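You operate a simulated robot arm through the tools that you are given. There is no shell and no other tool.

The job below is to be done with a simulated robot arm. You get a single attempt, and the scene is never put back.

JOB
Calibrate the probe in the 2.0 beaker, then the 10.0 beaker.
Fine: Press CAL once in each when WAIT has gone. Rinse the probe in between, and leave it down in the rinse beaker.

The check looks at the end state, three seconds after you hand in, the way a careful person would. Anything else that was tipped, shoved, dropped, spilled or broken makes it a failure.

ROBOT AND FRAMES
A 6-joint arm with a two-finger gripper, fixed in place. Base frame: the origin is at the foot of the arm, x ahead of it, y to its left, z up. Units: m, rad, N and s.
Its first joint turns from -2.897 to 2.897 rad. Payload 2.45 kg.
The TCP is the grasp point between the finger pads, 0.02 m short of the fingertips. In the tool frame z runs along the fingers and y along their closing line. The gripper opens to 0.14 m. The gripper's body begins 0.168 m behind the TCP.
Orientation is that of the tool frame in the base frame, as a unit quaternion [w, x, y, z]. With the fingers straight down and closing along the base's y, the tool's x points along the base's -x, its y along +y and its z along -z.

CONTROLS
- The arm moves only by the tool arm_command. Its argument "commands" is text: rows parted by semicolons, each of 7 numbers parted by spaces: the shift along the base's x, y, z in m, then the turn, a rotation vector about the base's x, y, z in rad, then the gripper command, from -1 (shut) to 1 (fully open), values between in proportion. In form: dx dy dz ax ay az hand; .... A call has 1 to 20 rows; each row is the pose to reach, as a shift and turn from the pose commanded when the call began. A row lasts 0.2 s, in which the tool goes at most 0.05 m and 0.15 rad; a call with a longer step from one row to the next is refused whole, and so is a gripper value outside its range. Where a pose cannot be reached the arm comes as near as it can. A force on the tool above 70 N (or 10 N above the force at the start of the call, whichever is more), or a blocked arm, ends the call early, and 0.2 s more pass. The fingers move at their own pace (about 0.045 m/s each) and stop on an object; they squeeze with about 22 N. The grip force told is the motor's: it shows also when the fingers shut on nothing. Time passes only in rows, and 0.2 s behind the last, so rows that repeat a pose let the fingers close. The reply holds the time, the measured pose of the TCP, the force on the tool along the base axes, the opening and the grip force, in the units named above and with some noise, with the torque about the TCP (base axes, N m) and any sound that the robot's microphone picked up, and new pictures: "views" is both (left out), scene, wrist or none.
- Cameras (640 x 400 px; columns grow to the right, rows downward): "scene" is fixed at [0.209, 0.4934, 1.6049]; the picture's right is [-0.04, -1.00, 0.00], its down [-0.69, 0.03, -0.72] and it looks along [0.72, -0.03, -0.69] (base axes); focal length 342 px, centre (320, 200). "wrist" rides on the gripper at [0.078, 0.011, -0.209] in the tool frame; the picture's right is [-0.14, 0.99, 0.00], its down [-0.92, -0.13, -0.37] and it looks along [-0.37, -0.05, 0.93] (tool axes); focal length 280 px, centre (320, 200). There is no depth. A picture from a camera that has moved, and an enlarged one, comes with that camera's place and axes in the base frame and with its lens. The place of the scene camera against the robot may be out by one fixed shift of up to 0.018 m in any direction.
- close_up(camera, box): a new picture of the part [left, top, right, bottom] of that camera's present view, enlarged. It takes no simulated time.
- sign_off(): hands the job in; it is judged then, once.

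Nothing tells you positions but the pictures and the camera data. Unless the task says otherwise, let go and move clear before handing in.

The tools are called as a command line: name --argument value ..., lists and objects as JSON in quotes. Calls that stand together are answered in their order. arm_command: Moves the arm, as the interface text tells. Its arguments: {"type":"object","properties":{"commands":{"type":"string"},"views":{"type":"string","enum":["both","scene","wrist","none"]}},"required":["commands"]} The other tools are called the same way: close_up (camera, box) takes an enlarged picture of a part of a camera's view; sign_off () hands the job in.

At the start:

```text
time: 0.0
ee_pos: [0.511, 0.4665, 1.3421]
orientation: [0.0, -0.001, 1.0, 0.001]
force: [0.1, 0.1, 0.1]
wrist_torque: [-0.01, -0.01, 0.01]
gripper_width: 0.1401
grip_force: 0.1
```

scene: 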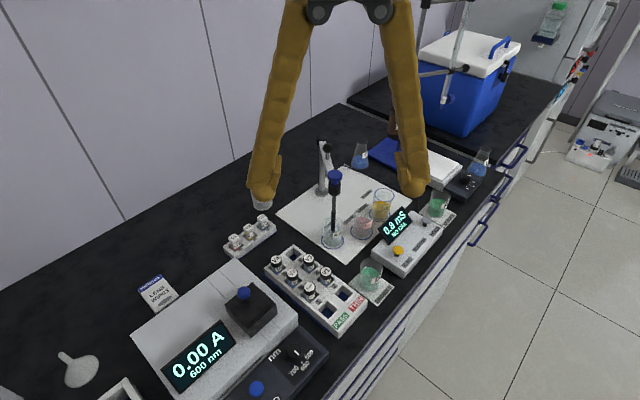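
wrist: 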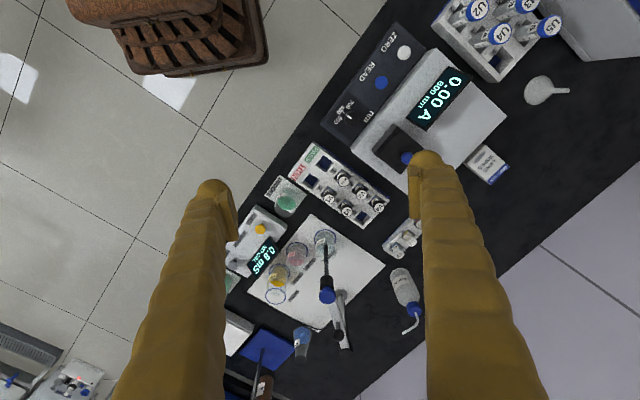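

I see a bench with a conductivity meter (0.8 mS), a probe with a blue cap standing in a beaker, and several beakers on a white mat. I'll look closer before moving.

close_up --camera "scene" --box '[300, 140, 480, 260]'

close_up --camera "scene" --box '[310, 190, 410, 260]'

close_up --camera "scene" --box '[360, 180, 470, 310]'

close_up --camera "wrist" --box '[220, 170, 430, 360]'

```text
3.33 times, centred on (390, 200) of scene
camera zoom: at [0.209, 0.4934, 1.6049], right [-0.04, -1.0, 0.0], down [-0.69, 0.03, -0.72], along [0.72, -0.03, -0.69], focal length 1139 px, centre (87, 200)
```

zoom: 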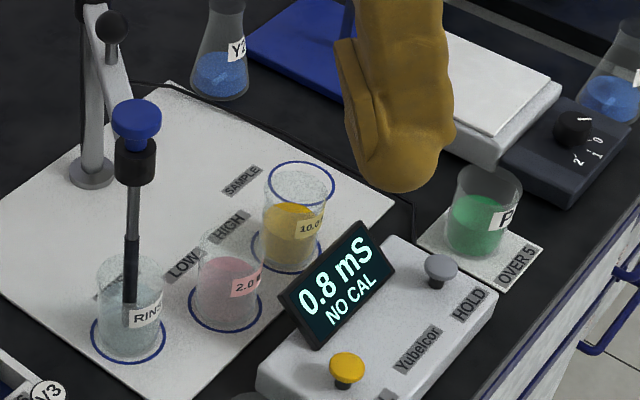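

```text
5.71 times, centred on (360, 225) of scene
camera zoom: at [0.209, 0.4934, 1.6049], right [-0.04, -1.0, 0.0], down [-0.69, 0.03, -0.72], along [0.72, -0.03, -0.69], focal length 1952 px, centre (91, 57)
```

zoom: 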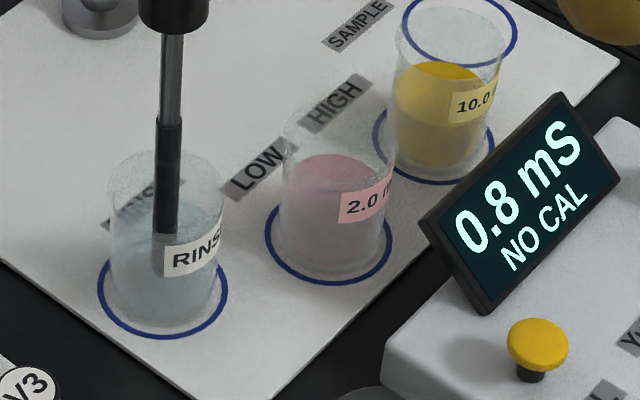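

```text
3.08 times, centred on (415, 245) of scene
camera zoom: at [0.209, 0.4934, 1.6049], right [-0.04, -1.0, 0.0], down [-0.69, 0.03, -0.72], along [0.72, -0.03, -0.69], focal length 1051 px, centre (28, 62)
```

zoom: 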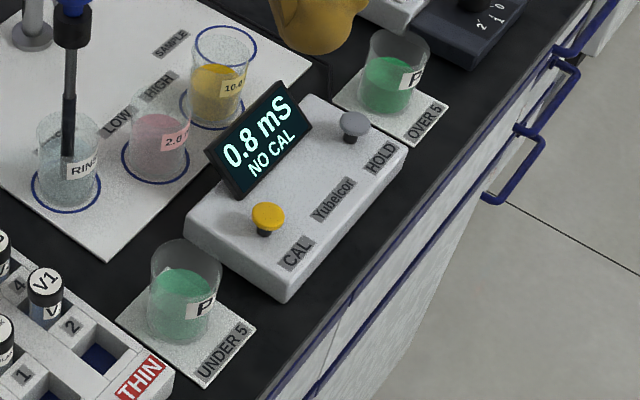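

```text
2.11 times, centred on (325, 265) of wrist
camera zoom: at [0.4326, 0.4774, 1.5493], right [0.14, 0.99, 0.0], down [0.92, -0.13, 0.37], along [0.37, -0.05, -0.93], focal length 590 px, centre (310, 63)
```

zoom: 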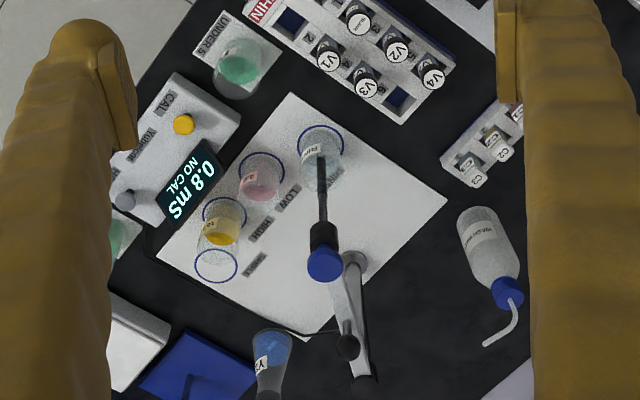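

Rinse, 2.0 and 10.0 beakers stand in marked rings, and the probe with the blue knob is down in the rinse beaker. I need to see how the probe is held by the stand.

close_up --camera "scene" --box '[300, 130, 370, 200]'

close_up --camera "wrist" --box '[290, 220, 370, 360]'

close_up --camera "wrist" --box '[220, 220, 350, 310]'

close_up --camera "scene" --box '[320, 160, 350, 230]'

```text
5.71 times, centred on (335, 165) of scene
camera zoom: at [0.209, 0.4934, 1.6049], right [-0.04, -1.0, 0.0], down [-0.69, 0.03, -0.72], along [0.72, -0.03, -0.69], focal length 1952 px, centre (234, 400)
```

zoom: 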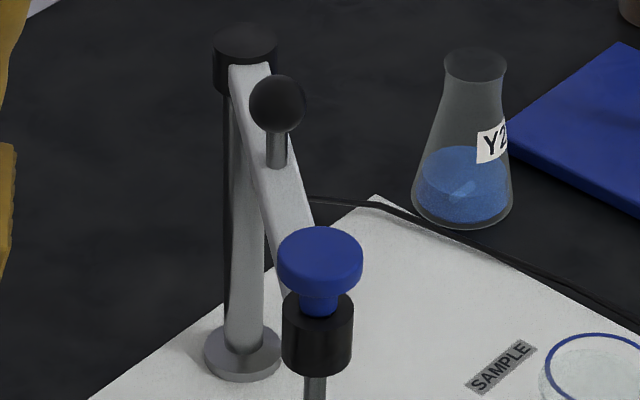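

```text
2.86 times, centred on (330, 290) of wrist
camera zoom: at [0.4326, 0.4774, 1.5493], right [0.14, 0.99, 0.0], down [0.92, -0.13, 0.37], along [0.37, -0.05, -0.93], focal length 801 px, centre (291, -57)
```

zoom: 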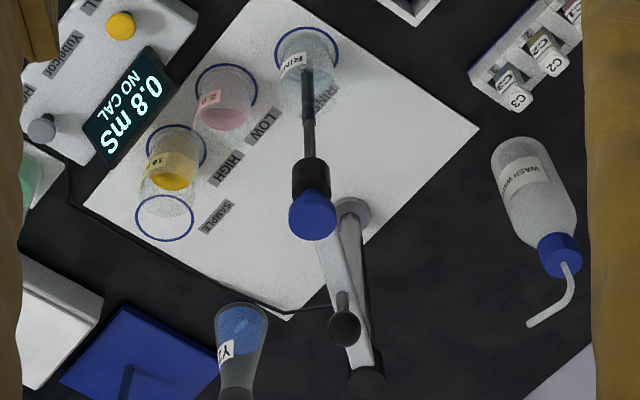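

```text
4.44 times, centred on (285, 265) of wrist
camera zoom: at [0.4326, 0.4774, 1.5493], right [0.14, 0.99, 0.0], down [0.92, -0.13, 0.37], along [0.37, -0.05, -0.93], focal length 1246 px, centre (476, -89)
```

zoom: 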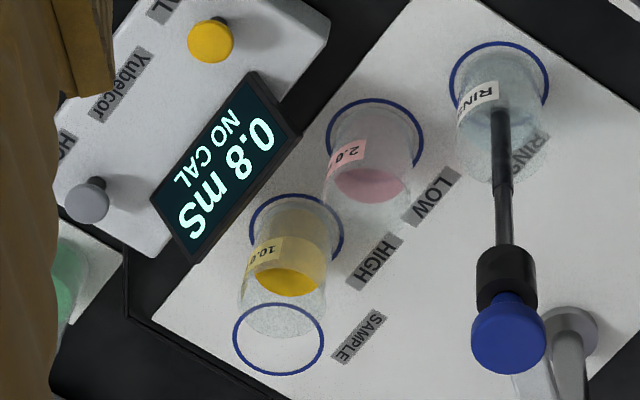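

```text
5.71 times, centred on (335, 195) of scene
camera zoom: at [0.209, 0.4934, 1.6049], right [-0.04, -1.0, 0.0], down [-0.69, 0.03, -0.72], along [0.72, -0.03, -0.69], focal length 1952 px, centre (234, 229)
```

zoom: 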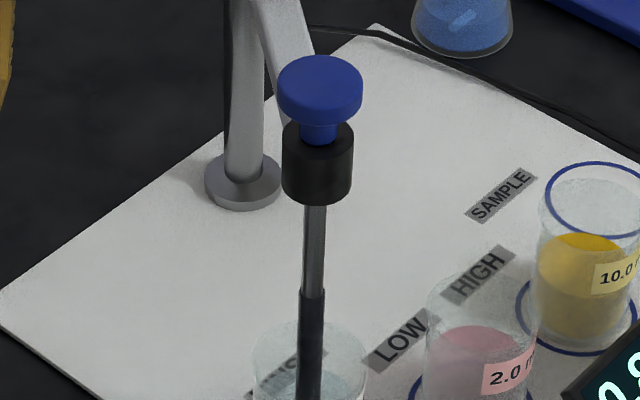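

The probe slides in a black sleeve at the end of a swing arm on a post; the rings lie on an arc about 0.21 m around the post (post near (1.06, 0.45)), rinse near (0.85, 0.43). I'll shift the wrist camera for a better second view.

arm_command --commands "0.04 -0.02 0 0 0 0 1; 0.08 -0.04 0 0 0 0 1; 0.11 -0.08 0 0 0 0 1; 0.11 -0.12 0 0 0 0 1; 0.11 -0.12 0 0 0 0 1"

```text
time: 1.2
ee_pos: [0.6211, 0.3465, 1.3432]
orientation: [0.0, -0.001, 1.0, 0.001]
force: [0.4, 0.1, -0.4]
wrist_torque: [0.02, 0.01, 0.01]
gripper_width: 0.14
grip_force: 0.0
camera wrist: at [0.5431, 0.3569, 1.5511], right [0.14, 0.99, 0.0], down [0.92, -0.13, 0.37], along [0.37, -0.05, -0.93], focal length 280 px, centre (320, 200)
```

scene: 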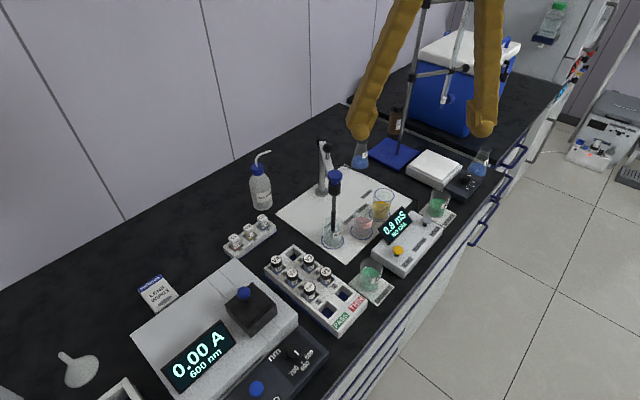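
wrist: 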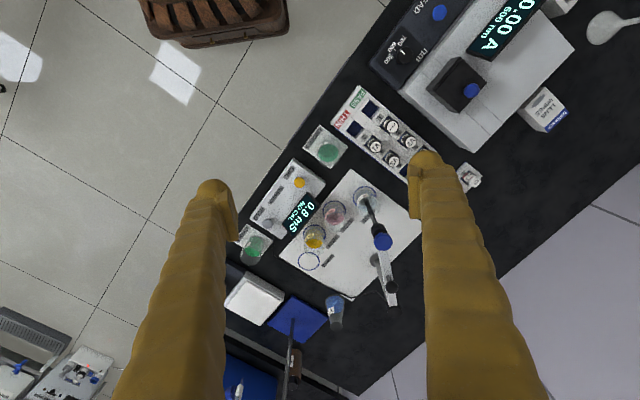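

close_up --camera "wrist" --box '[240, 160, 420, 310]'

close_up --camera "wrist" --box '[345, 180, 415, 310]'

```text
2.67 times, centred on (330, 235) of wrist
camera zoom: at [0.5431, 0.3569, 1.5511], right [0.14, 0.99, 0.0], down [0.92, -0.13, 0.37], along [0.37, -0.05, -0.93], focal length 748 px, centre (293, 107)
```

zoom: 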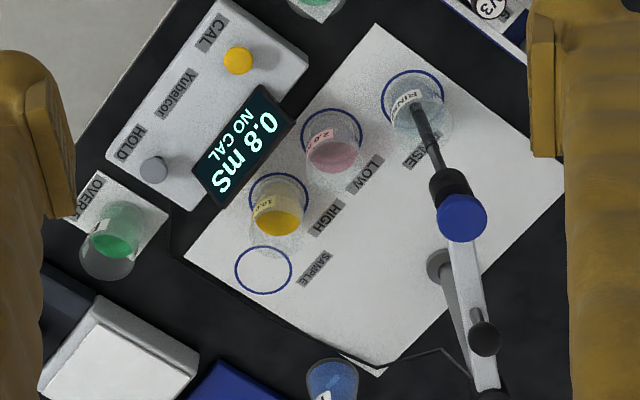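

```text
3.08 times, centred on (380, 245) of wrist
camera zoom: at [0.5431, 0.3569, 1.5511], right [0.14, 0.99, 0.0], down [0.92, -0.13, 0.37], along [0.37, -0.05, -0.93], focal length 863 px, centre (135, 62)
```

zoom: 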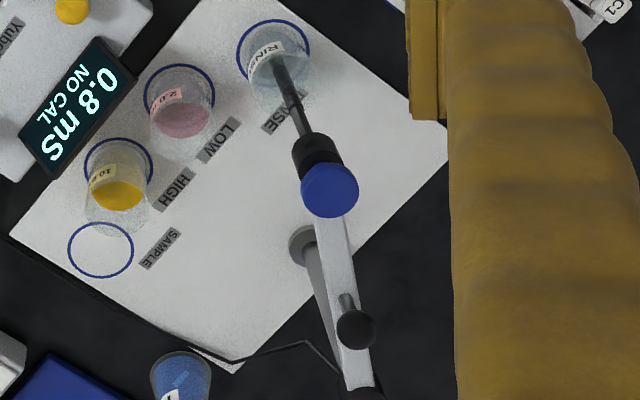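

Triangulating between the two wrist views: mat at z≈0.868, knob at about (0.822, 0.438, 1.095), post at (1.015, 0.449), ring radius ≈0.19; LOW ≈(0.858, 0.352), HIGH ≈(0.917, 0.290). I'll move over the knob, staying high, to check alignment.

arm_command --commands "0.04 0.018 0 0 0 0 1; 0.08 0.036 0 0 0 0 1; 0.12 0.054 0 0 0 0 1; 0.16 0.072 0 0 0 0 1; 0.201 0.0915 0 0 0 0 1; 0.201 0.0915 -0.04 0 0 0 1; 0.201 0.0915 -0.08 0 0 0 1; 0.201 0.0915 -0.10 0 0 0 1; 0.201 0.0915 -0.10 0 0 0 1"

```text
time: 3.2
ee_pos: [0.822, 0.4376, 1.2405]
orientation: [0.0, 0.0, 1.0, 0.001]
force: [-0.1, 0.5, -0.2]
wrist_torque: [0.0, 0.05, 0.01]
gripper_width: 0.1399
grip_force: 0.1
camera wrist: at [0.7437, 0.4479, 1.448], right [0.14, 0.99, 0.0], down [0.92, -0.13, 0.37], along [0.37, -0.05, -0.93], focal length 280 px, centre (320, 200)
```

scene: 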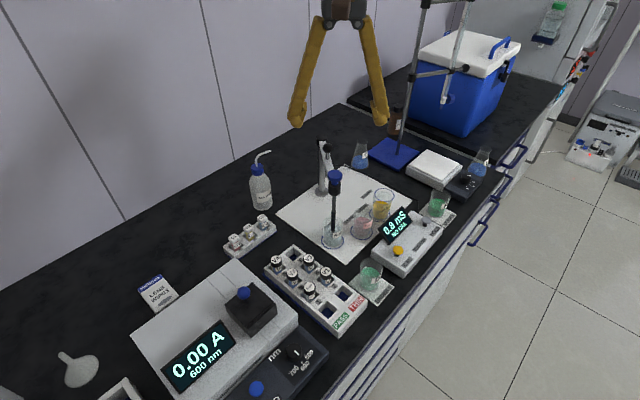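
wrist: 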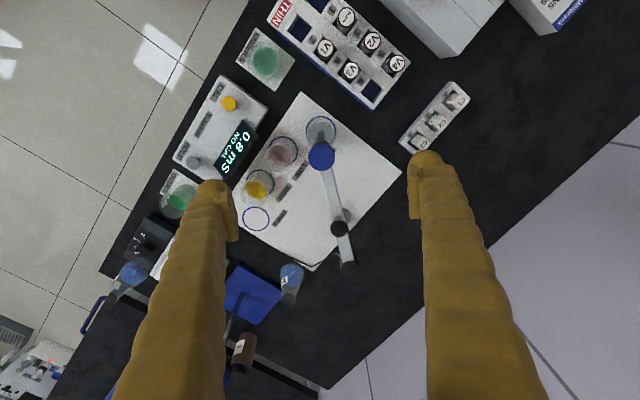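

The knob appears right where expected, about (0.823, 0.439, 1.09). One closer look at knob and sleeve before going down.

close_up --camera "wrist" --box '[270, 110, 380, 280]'

close_up --camera "scene" --box '[310, 130, 360, 250]'

```text
2.35 times, centred on (325, 195) of wrist
camera zoom: at [0.7437, 0.4479, 1.448], right [0.14, 0.99, 0.0], down [0.92, -0.13, 0.37], along [0.37, -0.05, -0.93], focal length 660 px, centre (308, 212)
```

zoom: 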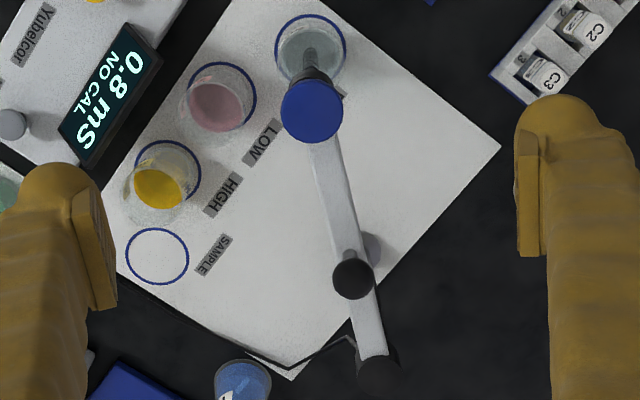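

```text
3.33 times, centred on (335, 190) of scene
camera zoom: at [0.209, 0.4934, 1.6049], right [-0.04, -1.0, 0.0], down [-0.69, 0.03, -0.72], along [0.72, -0.03, -0.69], focal length 1139 px, centre (270, 233)
```

zoom: 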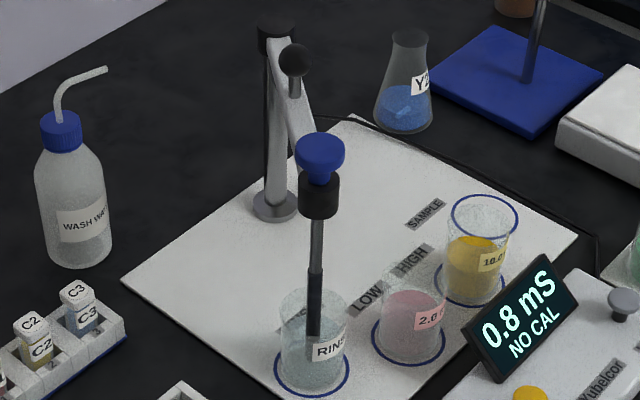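

Aligned over the knob; I'll lower until the pads straddle it and close on it.

arm_command --commands "0.001 0.001 -0.04 0 0 0 1; 0.001 0.001 -0.08 0 0 0 1; 0.001 0.001 -0.12 0 0 0 1; 0.001 0.001 -0.145 0 0 0 1; 0.001 0.001 -0.1525 0 0 0 1; 0.001 0.001 -0.1525 0 0 0 1"

```text
time: 4.6
ee_pos: [0.8234, 0.4391, 1.0888]
orientation: [0.0, 0.0, 1.0, 0.001]
force: [0.2, 0.3, -0.4]
wrist_torque: [0.01, -0.03, 0.01]
gripper_width: 0.1398
grip_force: 0.0
camera wrist: at [0.7454, 0.4505, 1.2956], right [0.14, 0.99, 0.0], down [0.92, -0.13, 0.37], along [0.37, -0.05, -0.93], focal length 280 px, centre (320, 200)
```

scene: 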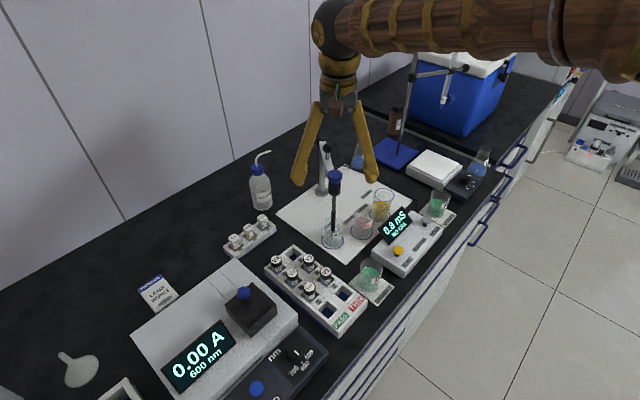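
wrist: 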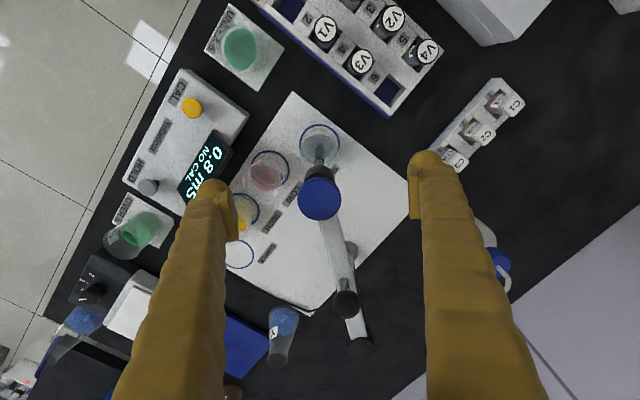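

The knob sits centred between the fingers. Closing on it.

arm_command --commands "0 0 0 0 0 0 -1; 0 0 0 0 0 0 -1; 0 0 0 0 0 0 -1; 0 0 0 0 0 0 -1; 0 0 0 0 0 0 -1; 0 0 0 0 0 0 -1; 0 0 0 0 0 0 -1; 0 0 0 0 0 0 -1"

```text
time: 6.4
ee_pos: [0.8224, 0.4397, 1.0882]
orientation: [0.0, 0.0, 1.0, 0.001]
force: [-0.2, -0.7, -2.5]
wrist_torque: [-0.01, 0.05, -0.1]
gripper_width: 0.0312
grip_force: 39.4
camera wrist: at [0.7454, 0.4504, 1.2957], right [0.14, 0.99, 0.0], down [0.92, -0.13, 0.37], along [0.37, -0.05, -0.93], focal length 280 px, centre (320, 200)
```

scene: 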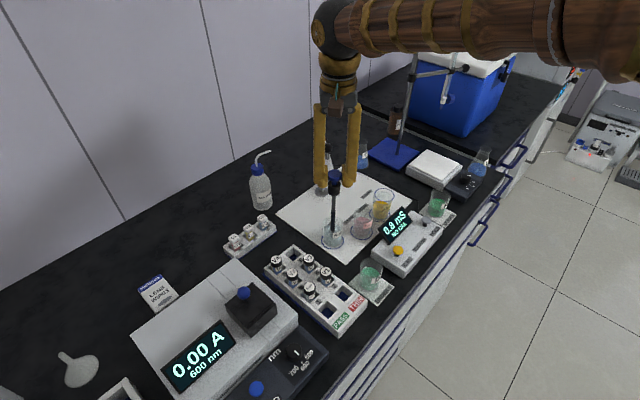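
wrist: 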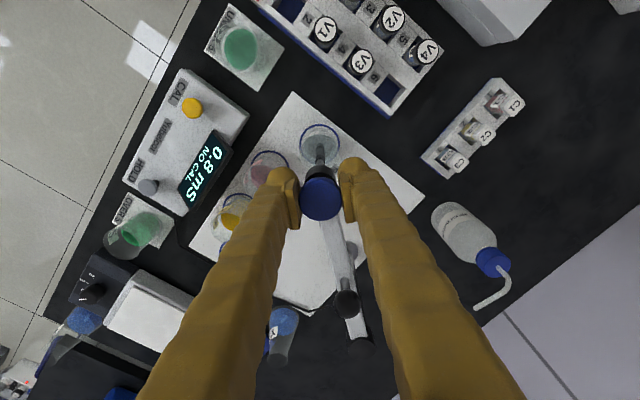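

Gripped at 31 mm. I'll lift slowly and check force and pictures.

arm_command --commands "0 0 0.01 0 0 0 -1; 0 0 0.02 0 0 0 -1; 0 0 0.03 0 0 0 -1; 0 0 0.04 0 0 0 -1"

```text
time: 7.4
ee_pos: [0.8231, 0.4399, 1.1295]
orientation: [0.0, 0.0, 1.0, 0.0]
force: [6.5, -4.0, 0.1]
wrist_torque: [0.02, -0.11, -0.69]
gripper_width: 0.0305
grip_force: 44.9
camera wrist: at [0.7453, 0.4504, 1.3371], right [0.14, 0.99, 0.0], down [0.92, -0.13, 0.37], along [0.37, -0.05, -0.93], focal length 280 px, centre (320, 200)
```

scene: 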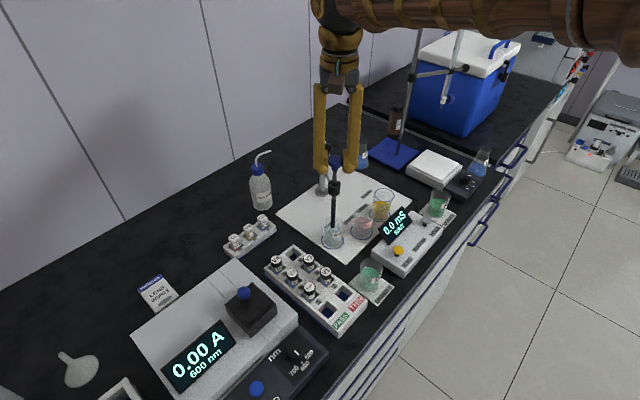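
wrist: 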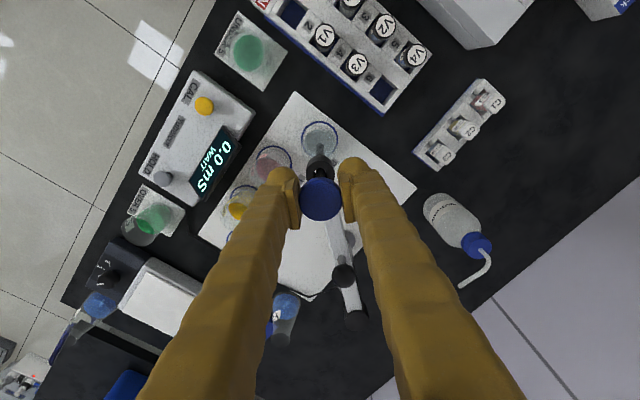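

The probe lifts out and the meter reads 0.0 mS WAIT. Lifting further.

arm_command --commands "0 0 0.01 0 0 0 -1; 0 0 0.02 0 0 0 -1; 0 0 0.03 0 0 0 -1; 0 0 0.04 0 0 0 -1; 0 0 0.045 0 0 0 -1"

close_up --camera "scene" --box '[300, 130, 400, 260]'

```text
time: 8.6
ee_pos: [0.8236, 0.4388, 1.1655]
orientation: [-0.003, 0.0, 1.0, -0.002]
force: [10.8, 2.1, -13.0]
wrist_torque: [0.05, -0.27, 0.47]
gripper_width: 0.031
grip_force: 45.3
stopped in row 5: the force on the tool passed its limit at 81 N (the readings are from after the stop); the commanded pose is now the measured one
camera wrist: at [0.7467, 0.4501, 1.3729], right [0.14, 0.99, 0.0], down [0.92, -0.13, 0.36], along [0.36, -0.05, -0.93], focal length 280 px, centre (320, 200)
```

scene: 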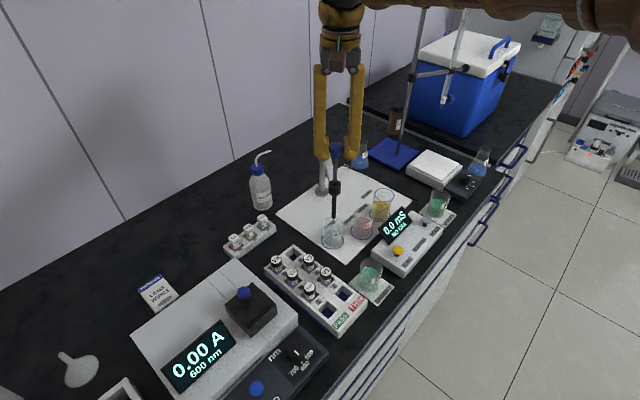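
wrist: 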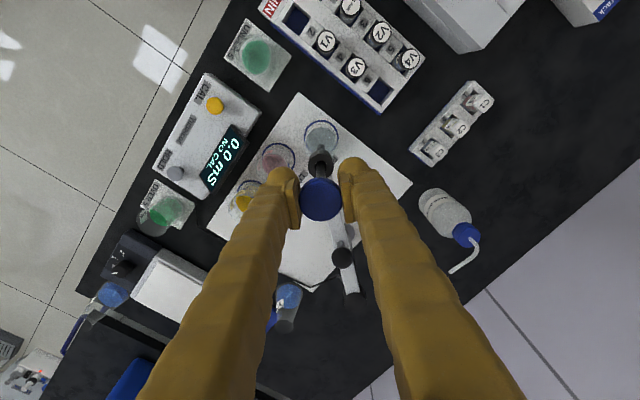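

```text
3.08 times, centred on (350, 195) of scene
camera zoom: at [0.209, 0.4934, 1.6049], right [-0.04, -1.0, 0.0], down [-0.69, 0.03, -0.72], along [0.72, -0.03, -0.69], focal length 1051 px, centre (228, 215)
```

zoom: 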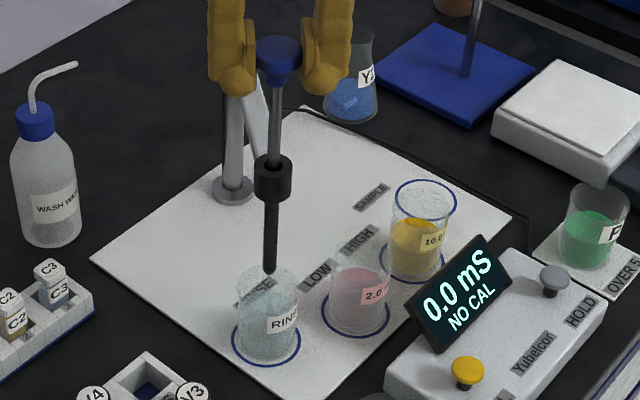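

Upper stop reached after ~78 mm travel; the tip is ~15 mm above the rim level. I'll ease down 3 mm and start swinging around the post, turning the gripper with it, checking force.

arm_command --commands "0 0 -0.003 0 0 0 -1; 0.0004 -0.008 -0.003 0 0 0.041 -1; 0.0017 -0.0158 -0.003 0 0 0.0815 -1; 0.003 -0.0236 -0.003 0 0 0.122 -1; 0.0047 -0.0314 -0.003 0 0 0.163 -1"

close_up --camera "scene" --box '[300, 130, 400, 260]'

```text
time: 9.8
ee_pos: [0.8302, 0.4062, 1.1618]
orientation: [-0.003, -0.082, 0.997, -0.002]
force: [45.1, 10.9, -0.2]
wrist_torque: [0.07, -0.08, -0.19]
gripper_width: 0.0311
grip_force: 45.5
camera wrist: at [0.7511, 0.4057, 1.3698], right [-0.03, 1.0, 0.0], down [0.93, 0.03, 0.36], along [0.36, 0.01, -0.93], focal length 280 px, centre (320, 200)
```

scene: 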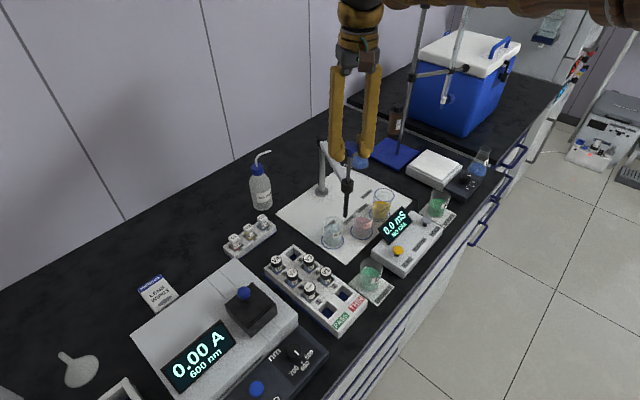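
wrist: 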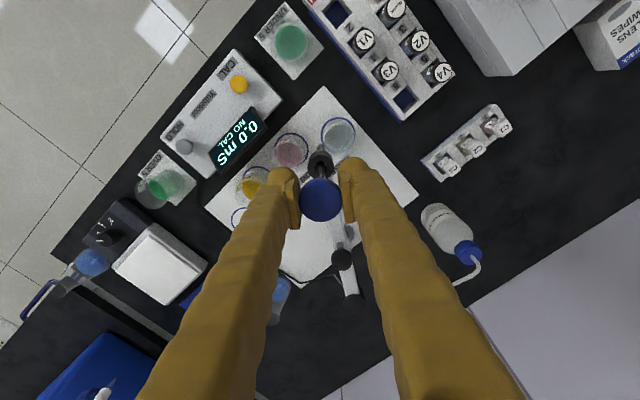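

```text
3.08 times, centred on (350, 195) of scene
camera zoom: at [0.209, 0.4934, 1.6049], right [-0.04, -1.0, 0.0], down [-0.69, 0.03, -0.72], along [0.72, -0.03, -0.69], focal length 1051 px, centre (228, 215)
```

zoom: 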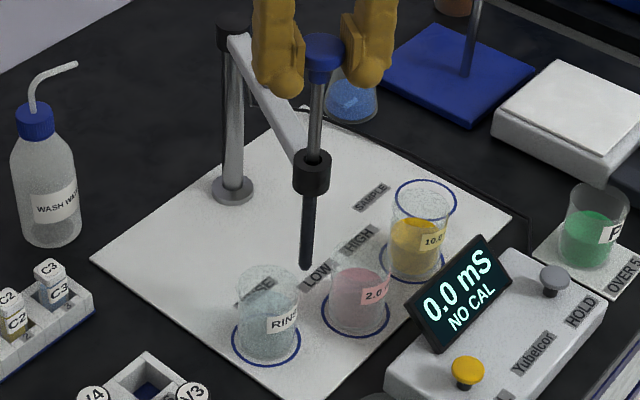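

The reading shows +45 N radially inward, so the true arc is tighter than my path: centre more like (1.016, 0.459), R≈0.193. I'll relieve that and continue part-way.

arm_command --commands "0.0022 -0.0016 0 0 0 0.01 -1; 0.0042 -0.008 0 0 0 0.04 -1; 0.0063 -0.0144 0 0 0 0.07 -1; 0.0088 -0.0207 0 0 0 0.105 -1; 0.0114 -0.0269 0 0 0 0.14 -1" --views "none"

```text
time: 11.0
ee_pos: [0.8386, 0.3788, 1.1632]
orientation: [-0.004, -0.152, 0.988, -0.002]
force: [-11.9, -3.9, 0.5]
wrist_torque: [-0.04, 0.36, 0.16]
gripper_width: 0.031
grip_force: 45.4
```

Force is now small; continuing to the LOW beaker and checking the view.

arm_command --commands "0.0023 -0.0063 0 0 0 0.033 -1; 0.0047 -0.0127 0 0 0 0.066 -1; 0.0098 -0.0216 0 0 0 0.118 -1; 0.0125 -0.0258 0 0 0 0.145 -1; 0.0125 -0.0258 0 0 0 0.145 -1"

close_up --camera "scene" --box '[310, 150, 410, 260]'

close_up --camera "wrist" --box '[230, 90, 430, 230]'

```text
time: 12.2
ee_pos: [0.851, 0.353, 1.1623]
orientation: [-0.003, -0.222, 0.975, -0.003]
force: [-4.1, -9.1, -0.9]
wrist_torque: [0.04, 0.01, -0.8]
gripper_width: 0.0307
grip_force: 44.3
camera wrist: at [0.7774, 0.3311, 1.3709], right [-0.31, 0.95, 0.0], down [0.89, 0.29, 0.36], along [0.35, 0.11, -0.93], focal length 280 px, centre (320, 200)
```

scene: 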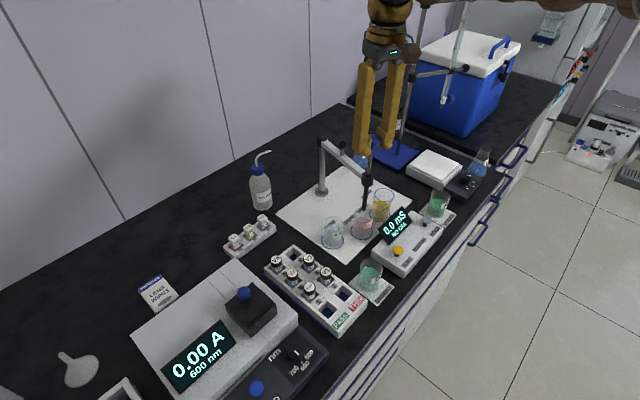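
wrist: 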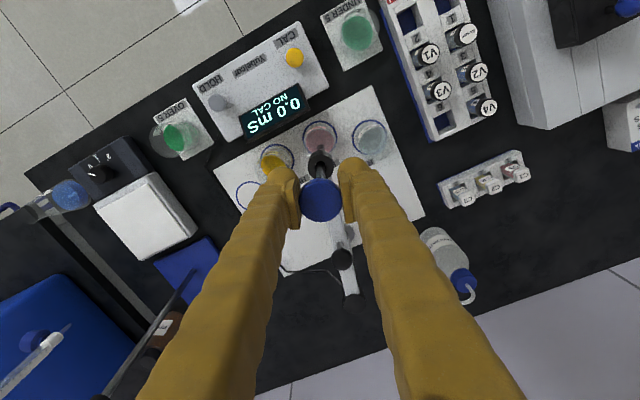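

```text
3.64 times, centred on (360, 205) of scene
camera zoom: at [0.209, 0.4934, 1.6049], right [-0.04, -1.0, 0.0], down [-0.69, 0.03, -0.72], along [0.72, -0.03, -0.69], focal length 1242 px, centre (174, 182)
```

zoom: 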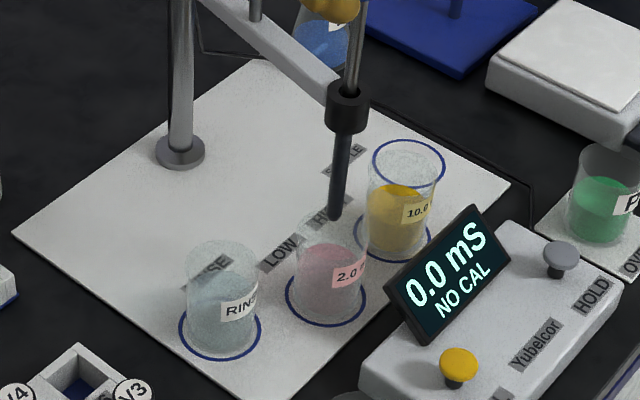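

```text
2.86 times, centred on (330, 160) of wrist
camera zoom: at [0.7774, 0.3311, 1.3709], right [-0.31, 0.95, 0.0], down [0.89, 0.29, 0.36], along [0.35, 0.11, -0.93], focal length 801 px, centre (291, 314)
```

zoom: 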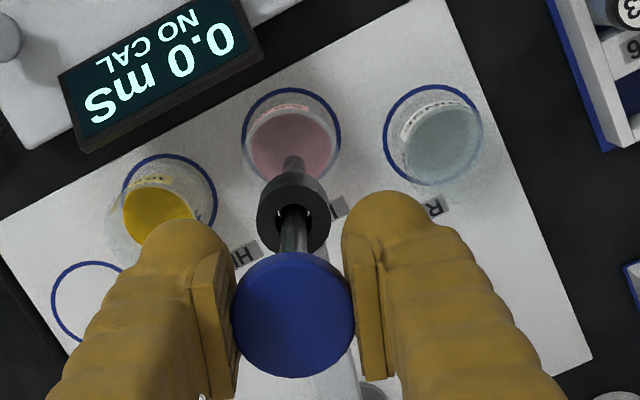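

The probe axis lines up with the 2.0 beaker's ring in both views, with low side force. Lowering it in.

arm_command --commands "0 0 -0.01 0 0 0 -1; 0 0 -0.02 0 0 0 -1; 0 0 -0.03 0 0 0 -1; 0 0 -0.04 0 0 0 -1; 0 0 -0.05 0 0 0 -1; 0 0 -0.06 0 0 0 -1; 0 0 -0.07 0 0 0 -1; 0 0 -0.073 0 0 0 -1; 0 0 -0.073 0 0 0 -1"

close_up --camera "scene" --box '[310, 150, 410, 260]'

close_up --camera "wrist" --box '[230, 90, 430, 230]'

```text
time: 14.2
ee_pos: [0.8524, 0.3547, 1.0883]
orientation: [-0.003, -0.222, 0.975, -0.003]
force: [0.2, 2.8, -1.7]
wrist_torque: [0.13, 0.01, 0.65]
gripper_width: 0.031
grip_force: 45.3
camera wrist: at [0.777, 0.3317, 1.2971], right [-0.31, 0.95, 0.0], down [0.89, 0.29, 0.36], along [0.35, 0.11, -0.93], focal length 280 px, centre (320, 200)
```

scene: 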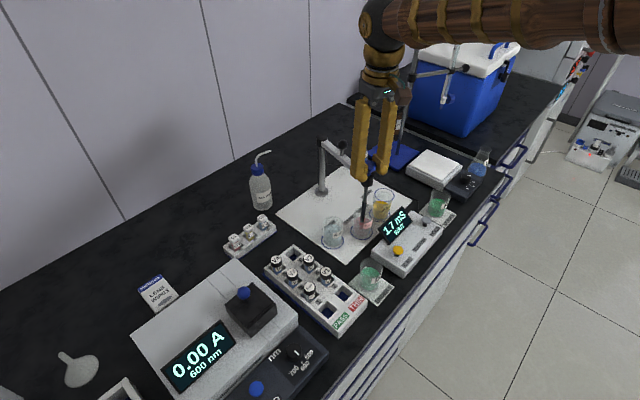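
wrist: 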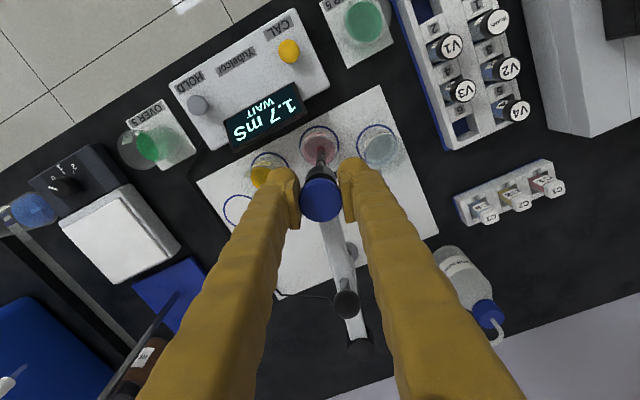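

```text
3.64 times, centred on (360, 205) of scene
camera zoom: at [0.209, 0.4934, 1.6049], right [-0.04, -1.0, 0.0], down [-0.69, 0.03, -0.72], along [0.72, -0.03, -0.69], focal length 1242 px, centre (174, 182)
```

zoom: 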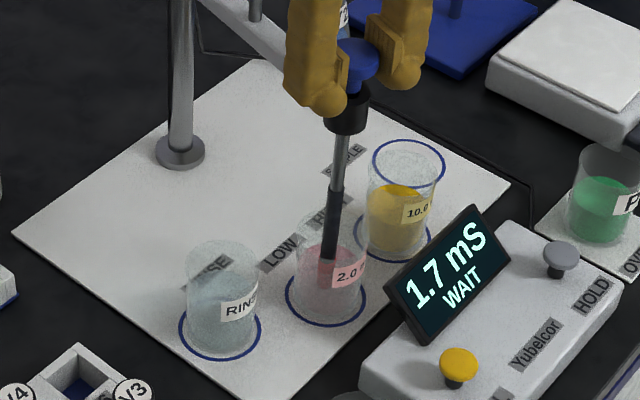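

```text
2.86 times, centred on (330, 160) of wrist
camera zoom: at [0.777, 0.3317, 1.2971], right [-0.31, 0.95, 0.0], down [0.89, 0.29, 0.36], along [0.35, 0.11, -0.93], focal length 801 px, centre (291, 314)
```

zoom: 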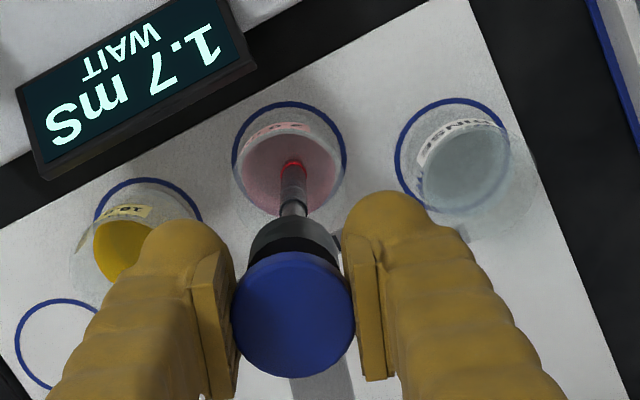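

Probe is down in the 2.0 beaker, centred, meter shows 1.7 mS WAIT. I'll release the knob, raise clear, and triangulated CAL is at about (0.746, 0.280, 0.915).

arm_command --commands "0 0 0 0 0 0 0.2; 0 0 0 0 0 0 0.2; 0 0 0 0 0 0 0.2; 0 0 0 0 0 0 0.2; 0 0 0.03 0 0 0 0.2; 0 0 0.07 0 0 0 0.2; 0 0 0.11 0 0 0 0.2; -0.02 -0.015 0.14 0 0 -0.1 -0.5; -0.045 -0.03 0.15 0 0 -0.2 -1; -0.075 -0.045 0.15 0 0 -0.3 -1; -0.105 -0.06 0.15 0 0 -0.4 -1; -0.11 -0.077 0.15 0 0 -0.448 -1; -0.11 -0.077 0.15 0 0 -0.448 -1; -0.11 -0.077 0.15 0 0 -0.448 -1"

close_up --camera "scene" --box '[310, 150, 450, 290]'

close_up --camera "wrist" --box '[200, 60, 440, 260]'

```text
time: 17.2
ee_pos: [0.7423, 0.277, 1.2389]
orientation: [-0.004, 0.0, 1.0, -0.002]
force: [-0.2, -0.2, 0.8]
wrist_torque: [0.0, 0.05, 0.04]
gripper_width: 0.0
grip_force: 22.0
camera wrist: at [0.6654, 0.289, 1.447], right [0.14, 0.99, 0.0], down [0.92, -0.13, 0.36], along [0.36, -0.05, -0.93], focal length 280 px, centre (320, 200)
```

scene: 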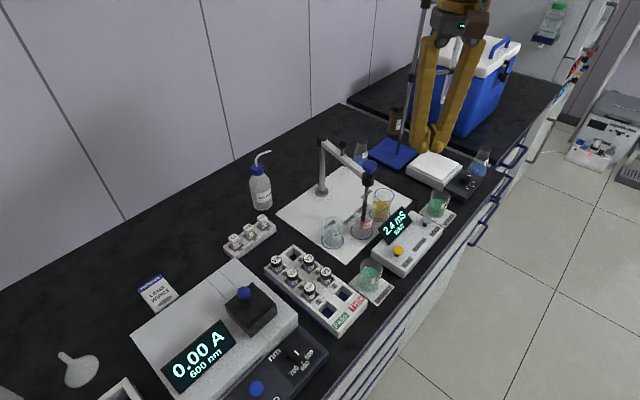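
wrist: 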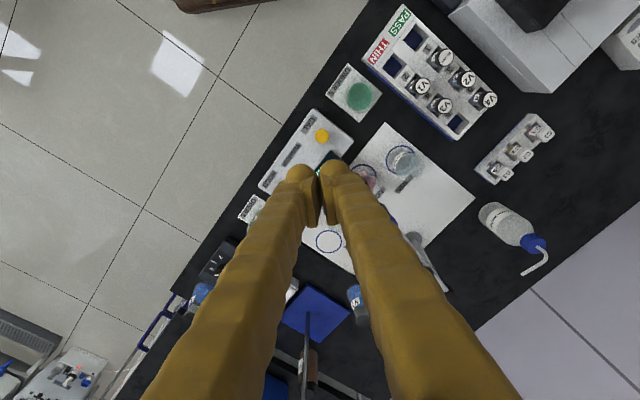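

```text
2.86 times, centred on (380, 220) of scene
camera zoom: at [0.209, 0.4934, 1.6049], right [-0.04, -1.0, 0.0], down [-0.69, 0.03, -0.72], along [0.72, -0.03, -0.69], focal length 976 px, centre (149, 143)
```

zoom: 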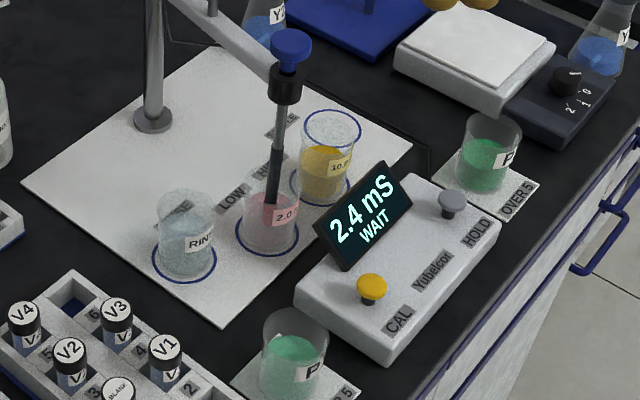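

```text
2.00 times, centred on (320, 160) of wrist
camera zoom: at [0.6654, 0.289, 1.447], right [0.14, 0.99, 0.0], down [0.92, -0.13, 0.36], along [0.36, -0.05, -0.93], focal length 561 px, centre (320, 280)
```

zoom: 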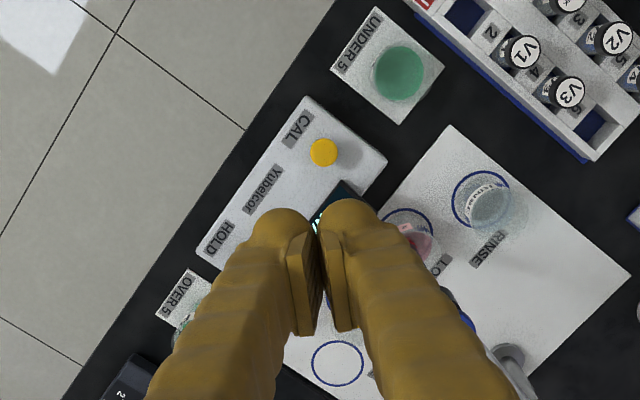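

CAL confirmed at about (0.745, 0.280); the meter reads 2.4 WAIT. I'll descend to 20 mm above the button and look while the reading settles.

arm_command --commands "0.002 0.002 -0.04 0 0 0 -1; 0.002 0.002 -0.08 0 0 0 -1; 0.002 0.002 -0.12 0 0 0 -1; 0.002 0.002 -0.16 0 0 0 -1; 0.002 0.002 -0.2 0 0 0 -1; 0.002 0.002 -0.24 0 0 0 -1; 0.002 0.002 -0.265 0 0 0 -1; 0.002 0.002 -0.28 0 0 0 -1; 0.002 0.002 -0.28 0 0 0 -1"

close_up --camera "scene" --box '[340, 170, 460, 290]'

close_up --camera "wrist" --box '[200, 100, 440, 260]'

```text
time: 19.2
ee_pos: [0.7448, 0.2795, 0.9591]
orientation: [-0.003, 0.0, 1.0, -0.003]
force: [-1.2, -0.7, 0.0]
wrist_torque: [-0.01, 0.02, 0.02]
gripper_width: 0.0
grip_force: 22.4
camera wrist: at [0.6676, 0.2909, 1.1666], right [0.14, 0.99, 0.0], down [0.92, -0.13, 0.36], along [0.36, -0.05, -0.93], focal length 280 px, centre (320, 200)
```

scene: 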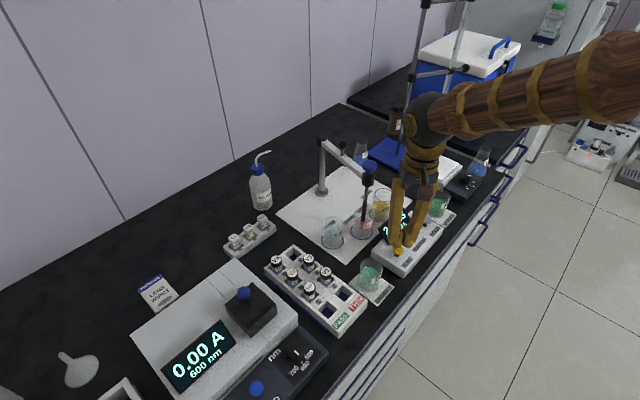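
wrist: 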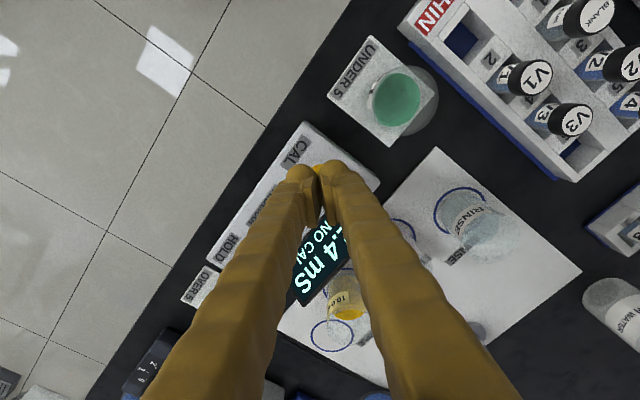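

```text
3.33 times, centred on (400, 230) of scene
camera zoom: at [0.209, 0.4934, 1.6049], right [-0.04, -1.0, 0.0], down [-0.69, 0.03, -0.72], along [0.72, -0.03, -0.69], focal length 1139 px, centre (53, 100)
```

zoom: 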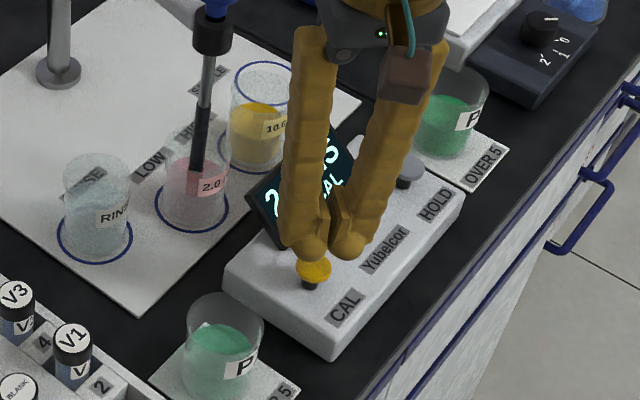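

```text
2.50 times, centred on (320, 180) of wrist
camera zoom: at [0.6676, 0.2909, 1.1666], right [0.14, 0.99, 0.0], down [0.92, -0.13, 0.36], along [0.36, -0.05, -0.93], focal length 701 px, centre (320, 250)
```

zoom: 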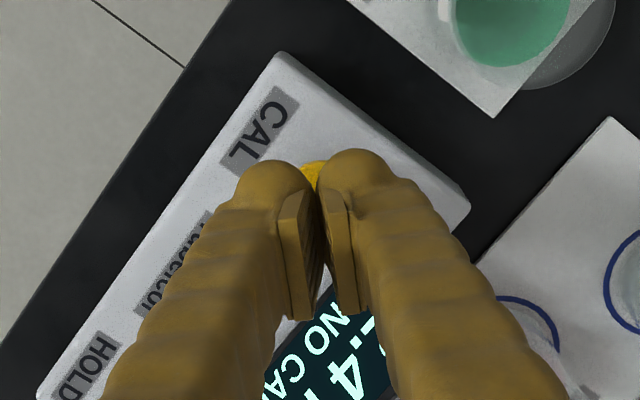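

WAIT has gone and it reads 2.4 mS NO CAL; the closed fingertips are over CAL. Pressing down gradually.

arm_command --commands "0 0.001 -0.01 0 0 0 -1; 0 0.001 -0.018 0 0 0 -1; 0 0.001 -0.022 0 0 0 -1; 0 0.001 -0.025 0 0 0 -1" --views "scene"

close_up --camera "scene" --box '[360, 190, 430, 270]'

```text
time: 20.2
ee_pos: [0.743, 0.2806, 0.9345]
orientation: [-0.004, 0.0, 1.0, -0.003]
force: [-0.2, 0.5, -0.5]
wrist_torque: [0.02, -0.04, -0.01]
gripper_width: 0.0
grip_force: 22.0
```

scene: 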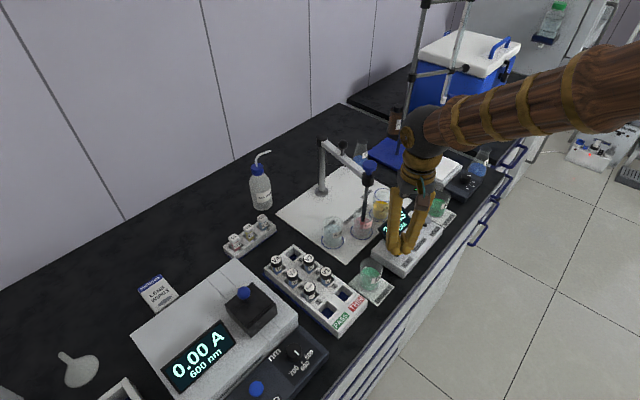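

```text
5.00 times, centred on (395, 230) of scene
camera zoom: at [0.209, 0.4934, 1.6049], right [-0.04, -1.0, 0.0], down [-0.69, 0.03, -0.72], along [0.72, -0.03, -0.69], focal length 1708 px, centre (-55, 50)
```

zoom: 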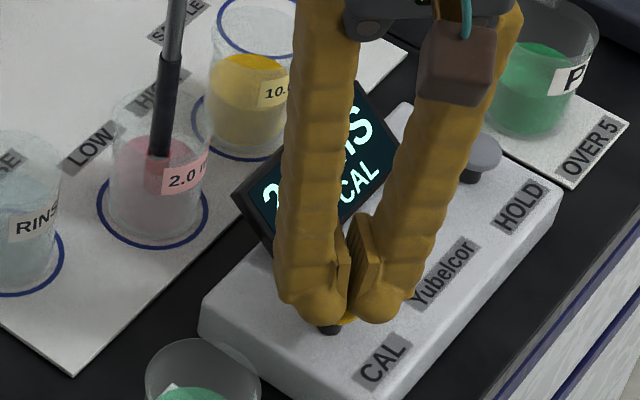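

Not touching yet; the button sits slightly toward +y of the fingertips' midline. I'll nudge +4 mm in y and go down further in small steps.

arm_command --commands "0.001 0.004 0 0 0 0 -1; 0.001 0.004 -0.002 0 0 0 -1; 0.001 0.004 -0.004 0 0 0 -1; 0.001 0.004 -0.006 0 0 0 -1" --views "scene"

close_up --camera "scene" --box '[360, 190, 430, 270]'

```text
time: 21.2
ee_pos: [0.7434, 0.2834, 0.9285]
orientation: [-0.004, 0.0, 1.0, -0.001]
force: [-0.4, 0.2, 1.0]
wrist_torque: [-0.01, -0.04, -0.05]
gripper_width: 0.0059
grip_force: 29.5
```

scene: 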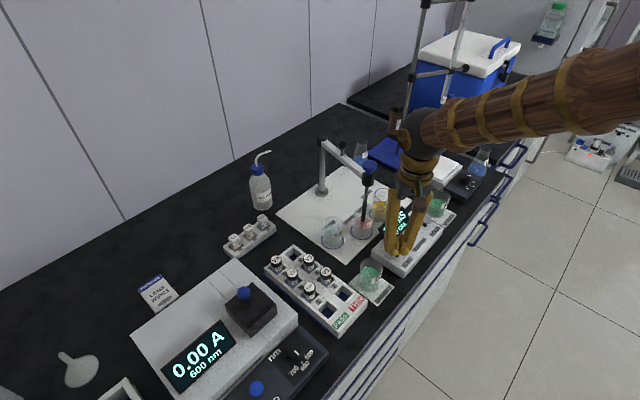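

```text
5.00 times, centred on (395, 230) of scene
camera zoom: at [0.209, 0.4934, 1.6049], right [-0.04, -1.0, 0.0], down [-0.69, 0.03, -0.72], along [0.72, -0.03, -0.69], focal length 1708 px, centre (-55, 50)
```

zoom: 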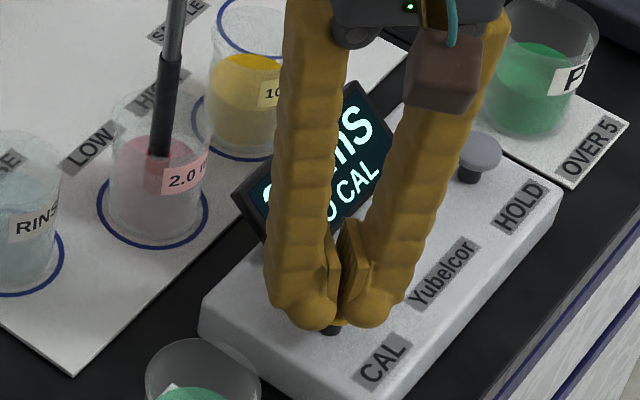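

The two rounded fingertips are straddling the button edge (opening crept to 6 mm), and it is still NO CAL. I'll back up and use a single fingertip instead, offset in −y.

arm_command --commands "0 0 0.01 0 0 0 -1; 0 0 0.02 0 0 0 -1; 0 -0.012 0.02 0 0 0 -1; 0 -0.012 0.02 0 0 0 -1; 0 -0.012 0.02 0 0 0 -1"

close_up --camera "scene" --box '[360, 190, 430, 270]'

close_up --camera "wrist" --box '[260, 110, 380, 210]'

```text
time: 22.4
ee_pos: [0.7454, 0.2704, 0.9494]
orientation: [-0.004, 0.001, 1.0, -0.002]
force: [-0.5, -0.5, 0.3]
wrist_torque: [0.04, 0.04, -0.01]
gripper_width: 0.0
grip_force: 29.2
camera wrist: at [0.6684, 0.2835, 1.1572], right [0.14, 0.99, 0.0], down [0.92, -0.13, 0.36], along [0.36, -0.05, -0.93], focal length 280 px, centre (320, 200)
```

scene: 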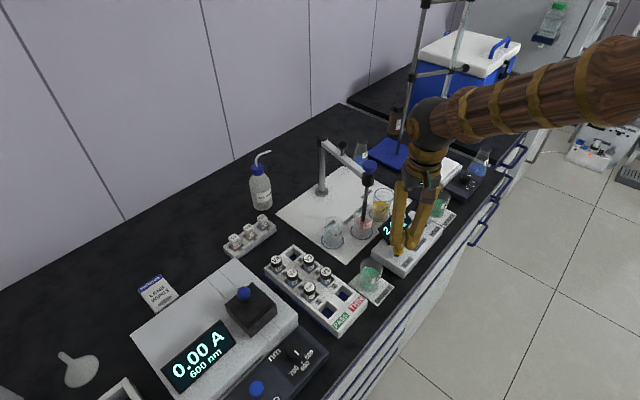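
wrist: 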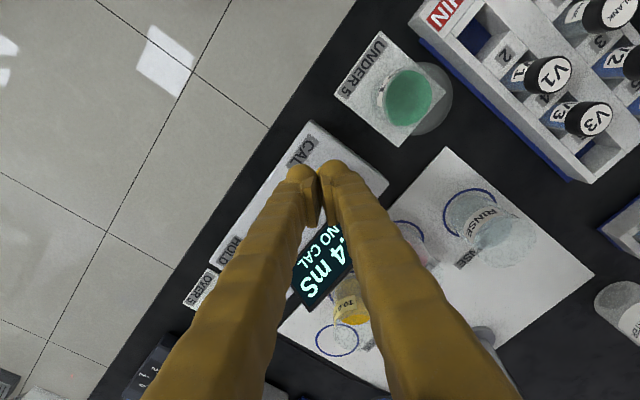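

```text
5.00 times, centred on (395, 230) of scene
camera zoom: at [0.209, 0.4934, 1.6049], right [-0.04, -1.0, 0.0], down [-0.69, 0.03, -0.72], along [0.72, -0.03, -0.69], focal length 1708 px, centre (-55, 50)
```

zoom: 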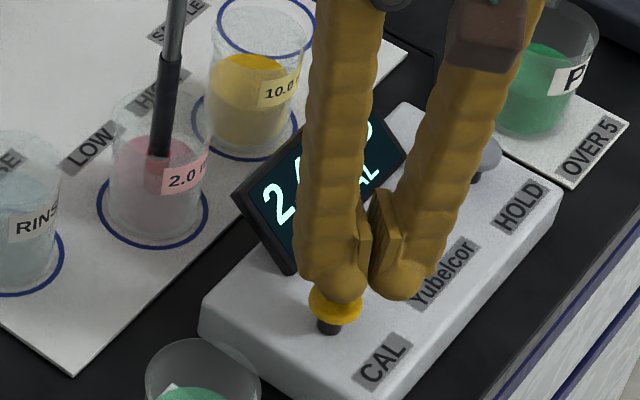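

```text
4.00 times, centred on (320, 160) of wrist
camera zoom: at [0.6684, 0.2835, 1.1572], right [0.14, 0.99, 0.0], down [0.92, -0.13, 0.36], along [0.36, -0.05, -0.93], focal length 1122 px, centre (320, 360)
```

zoom: 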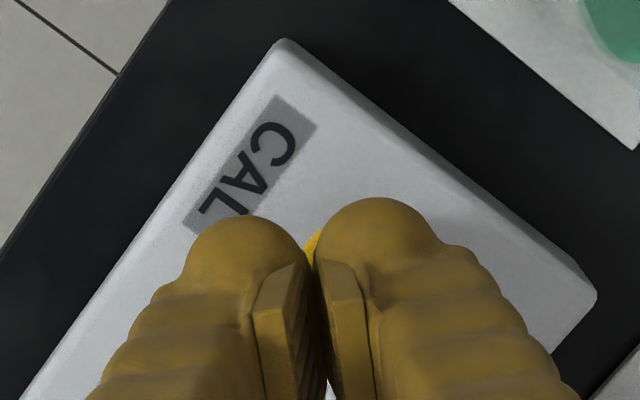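

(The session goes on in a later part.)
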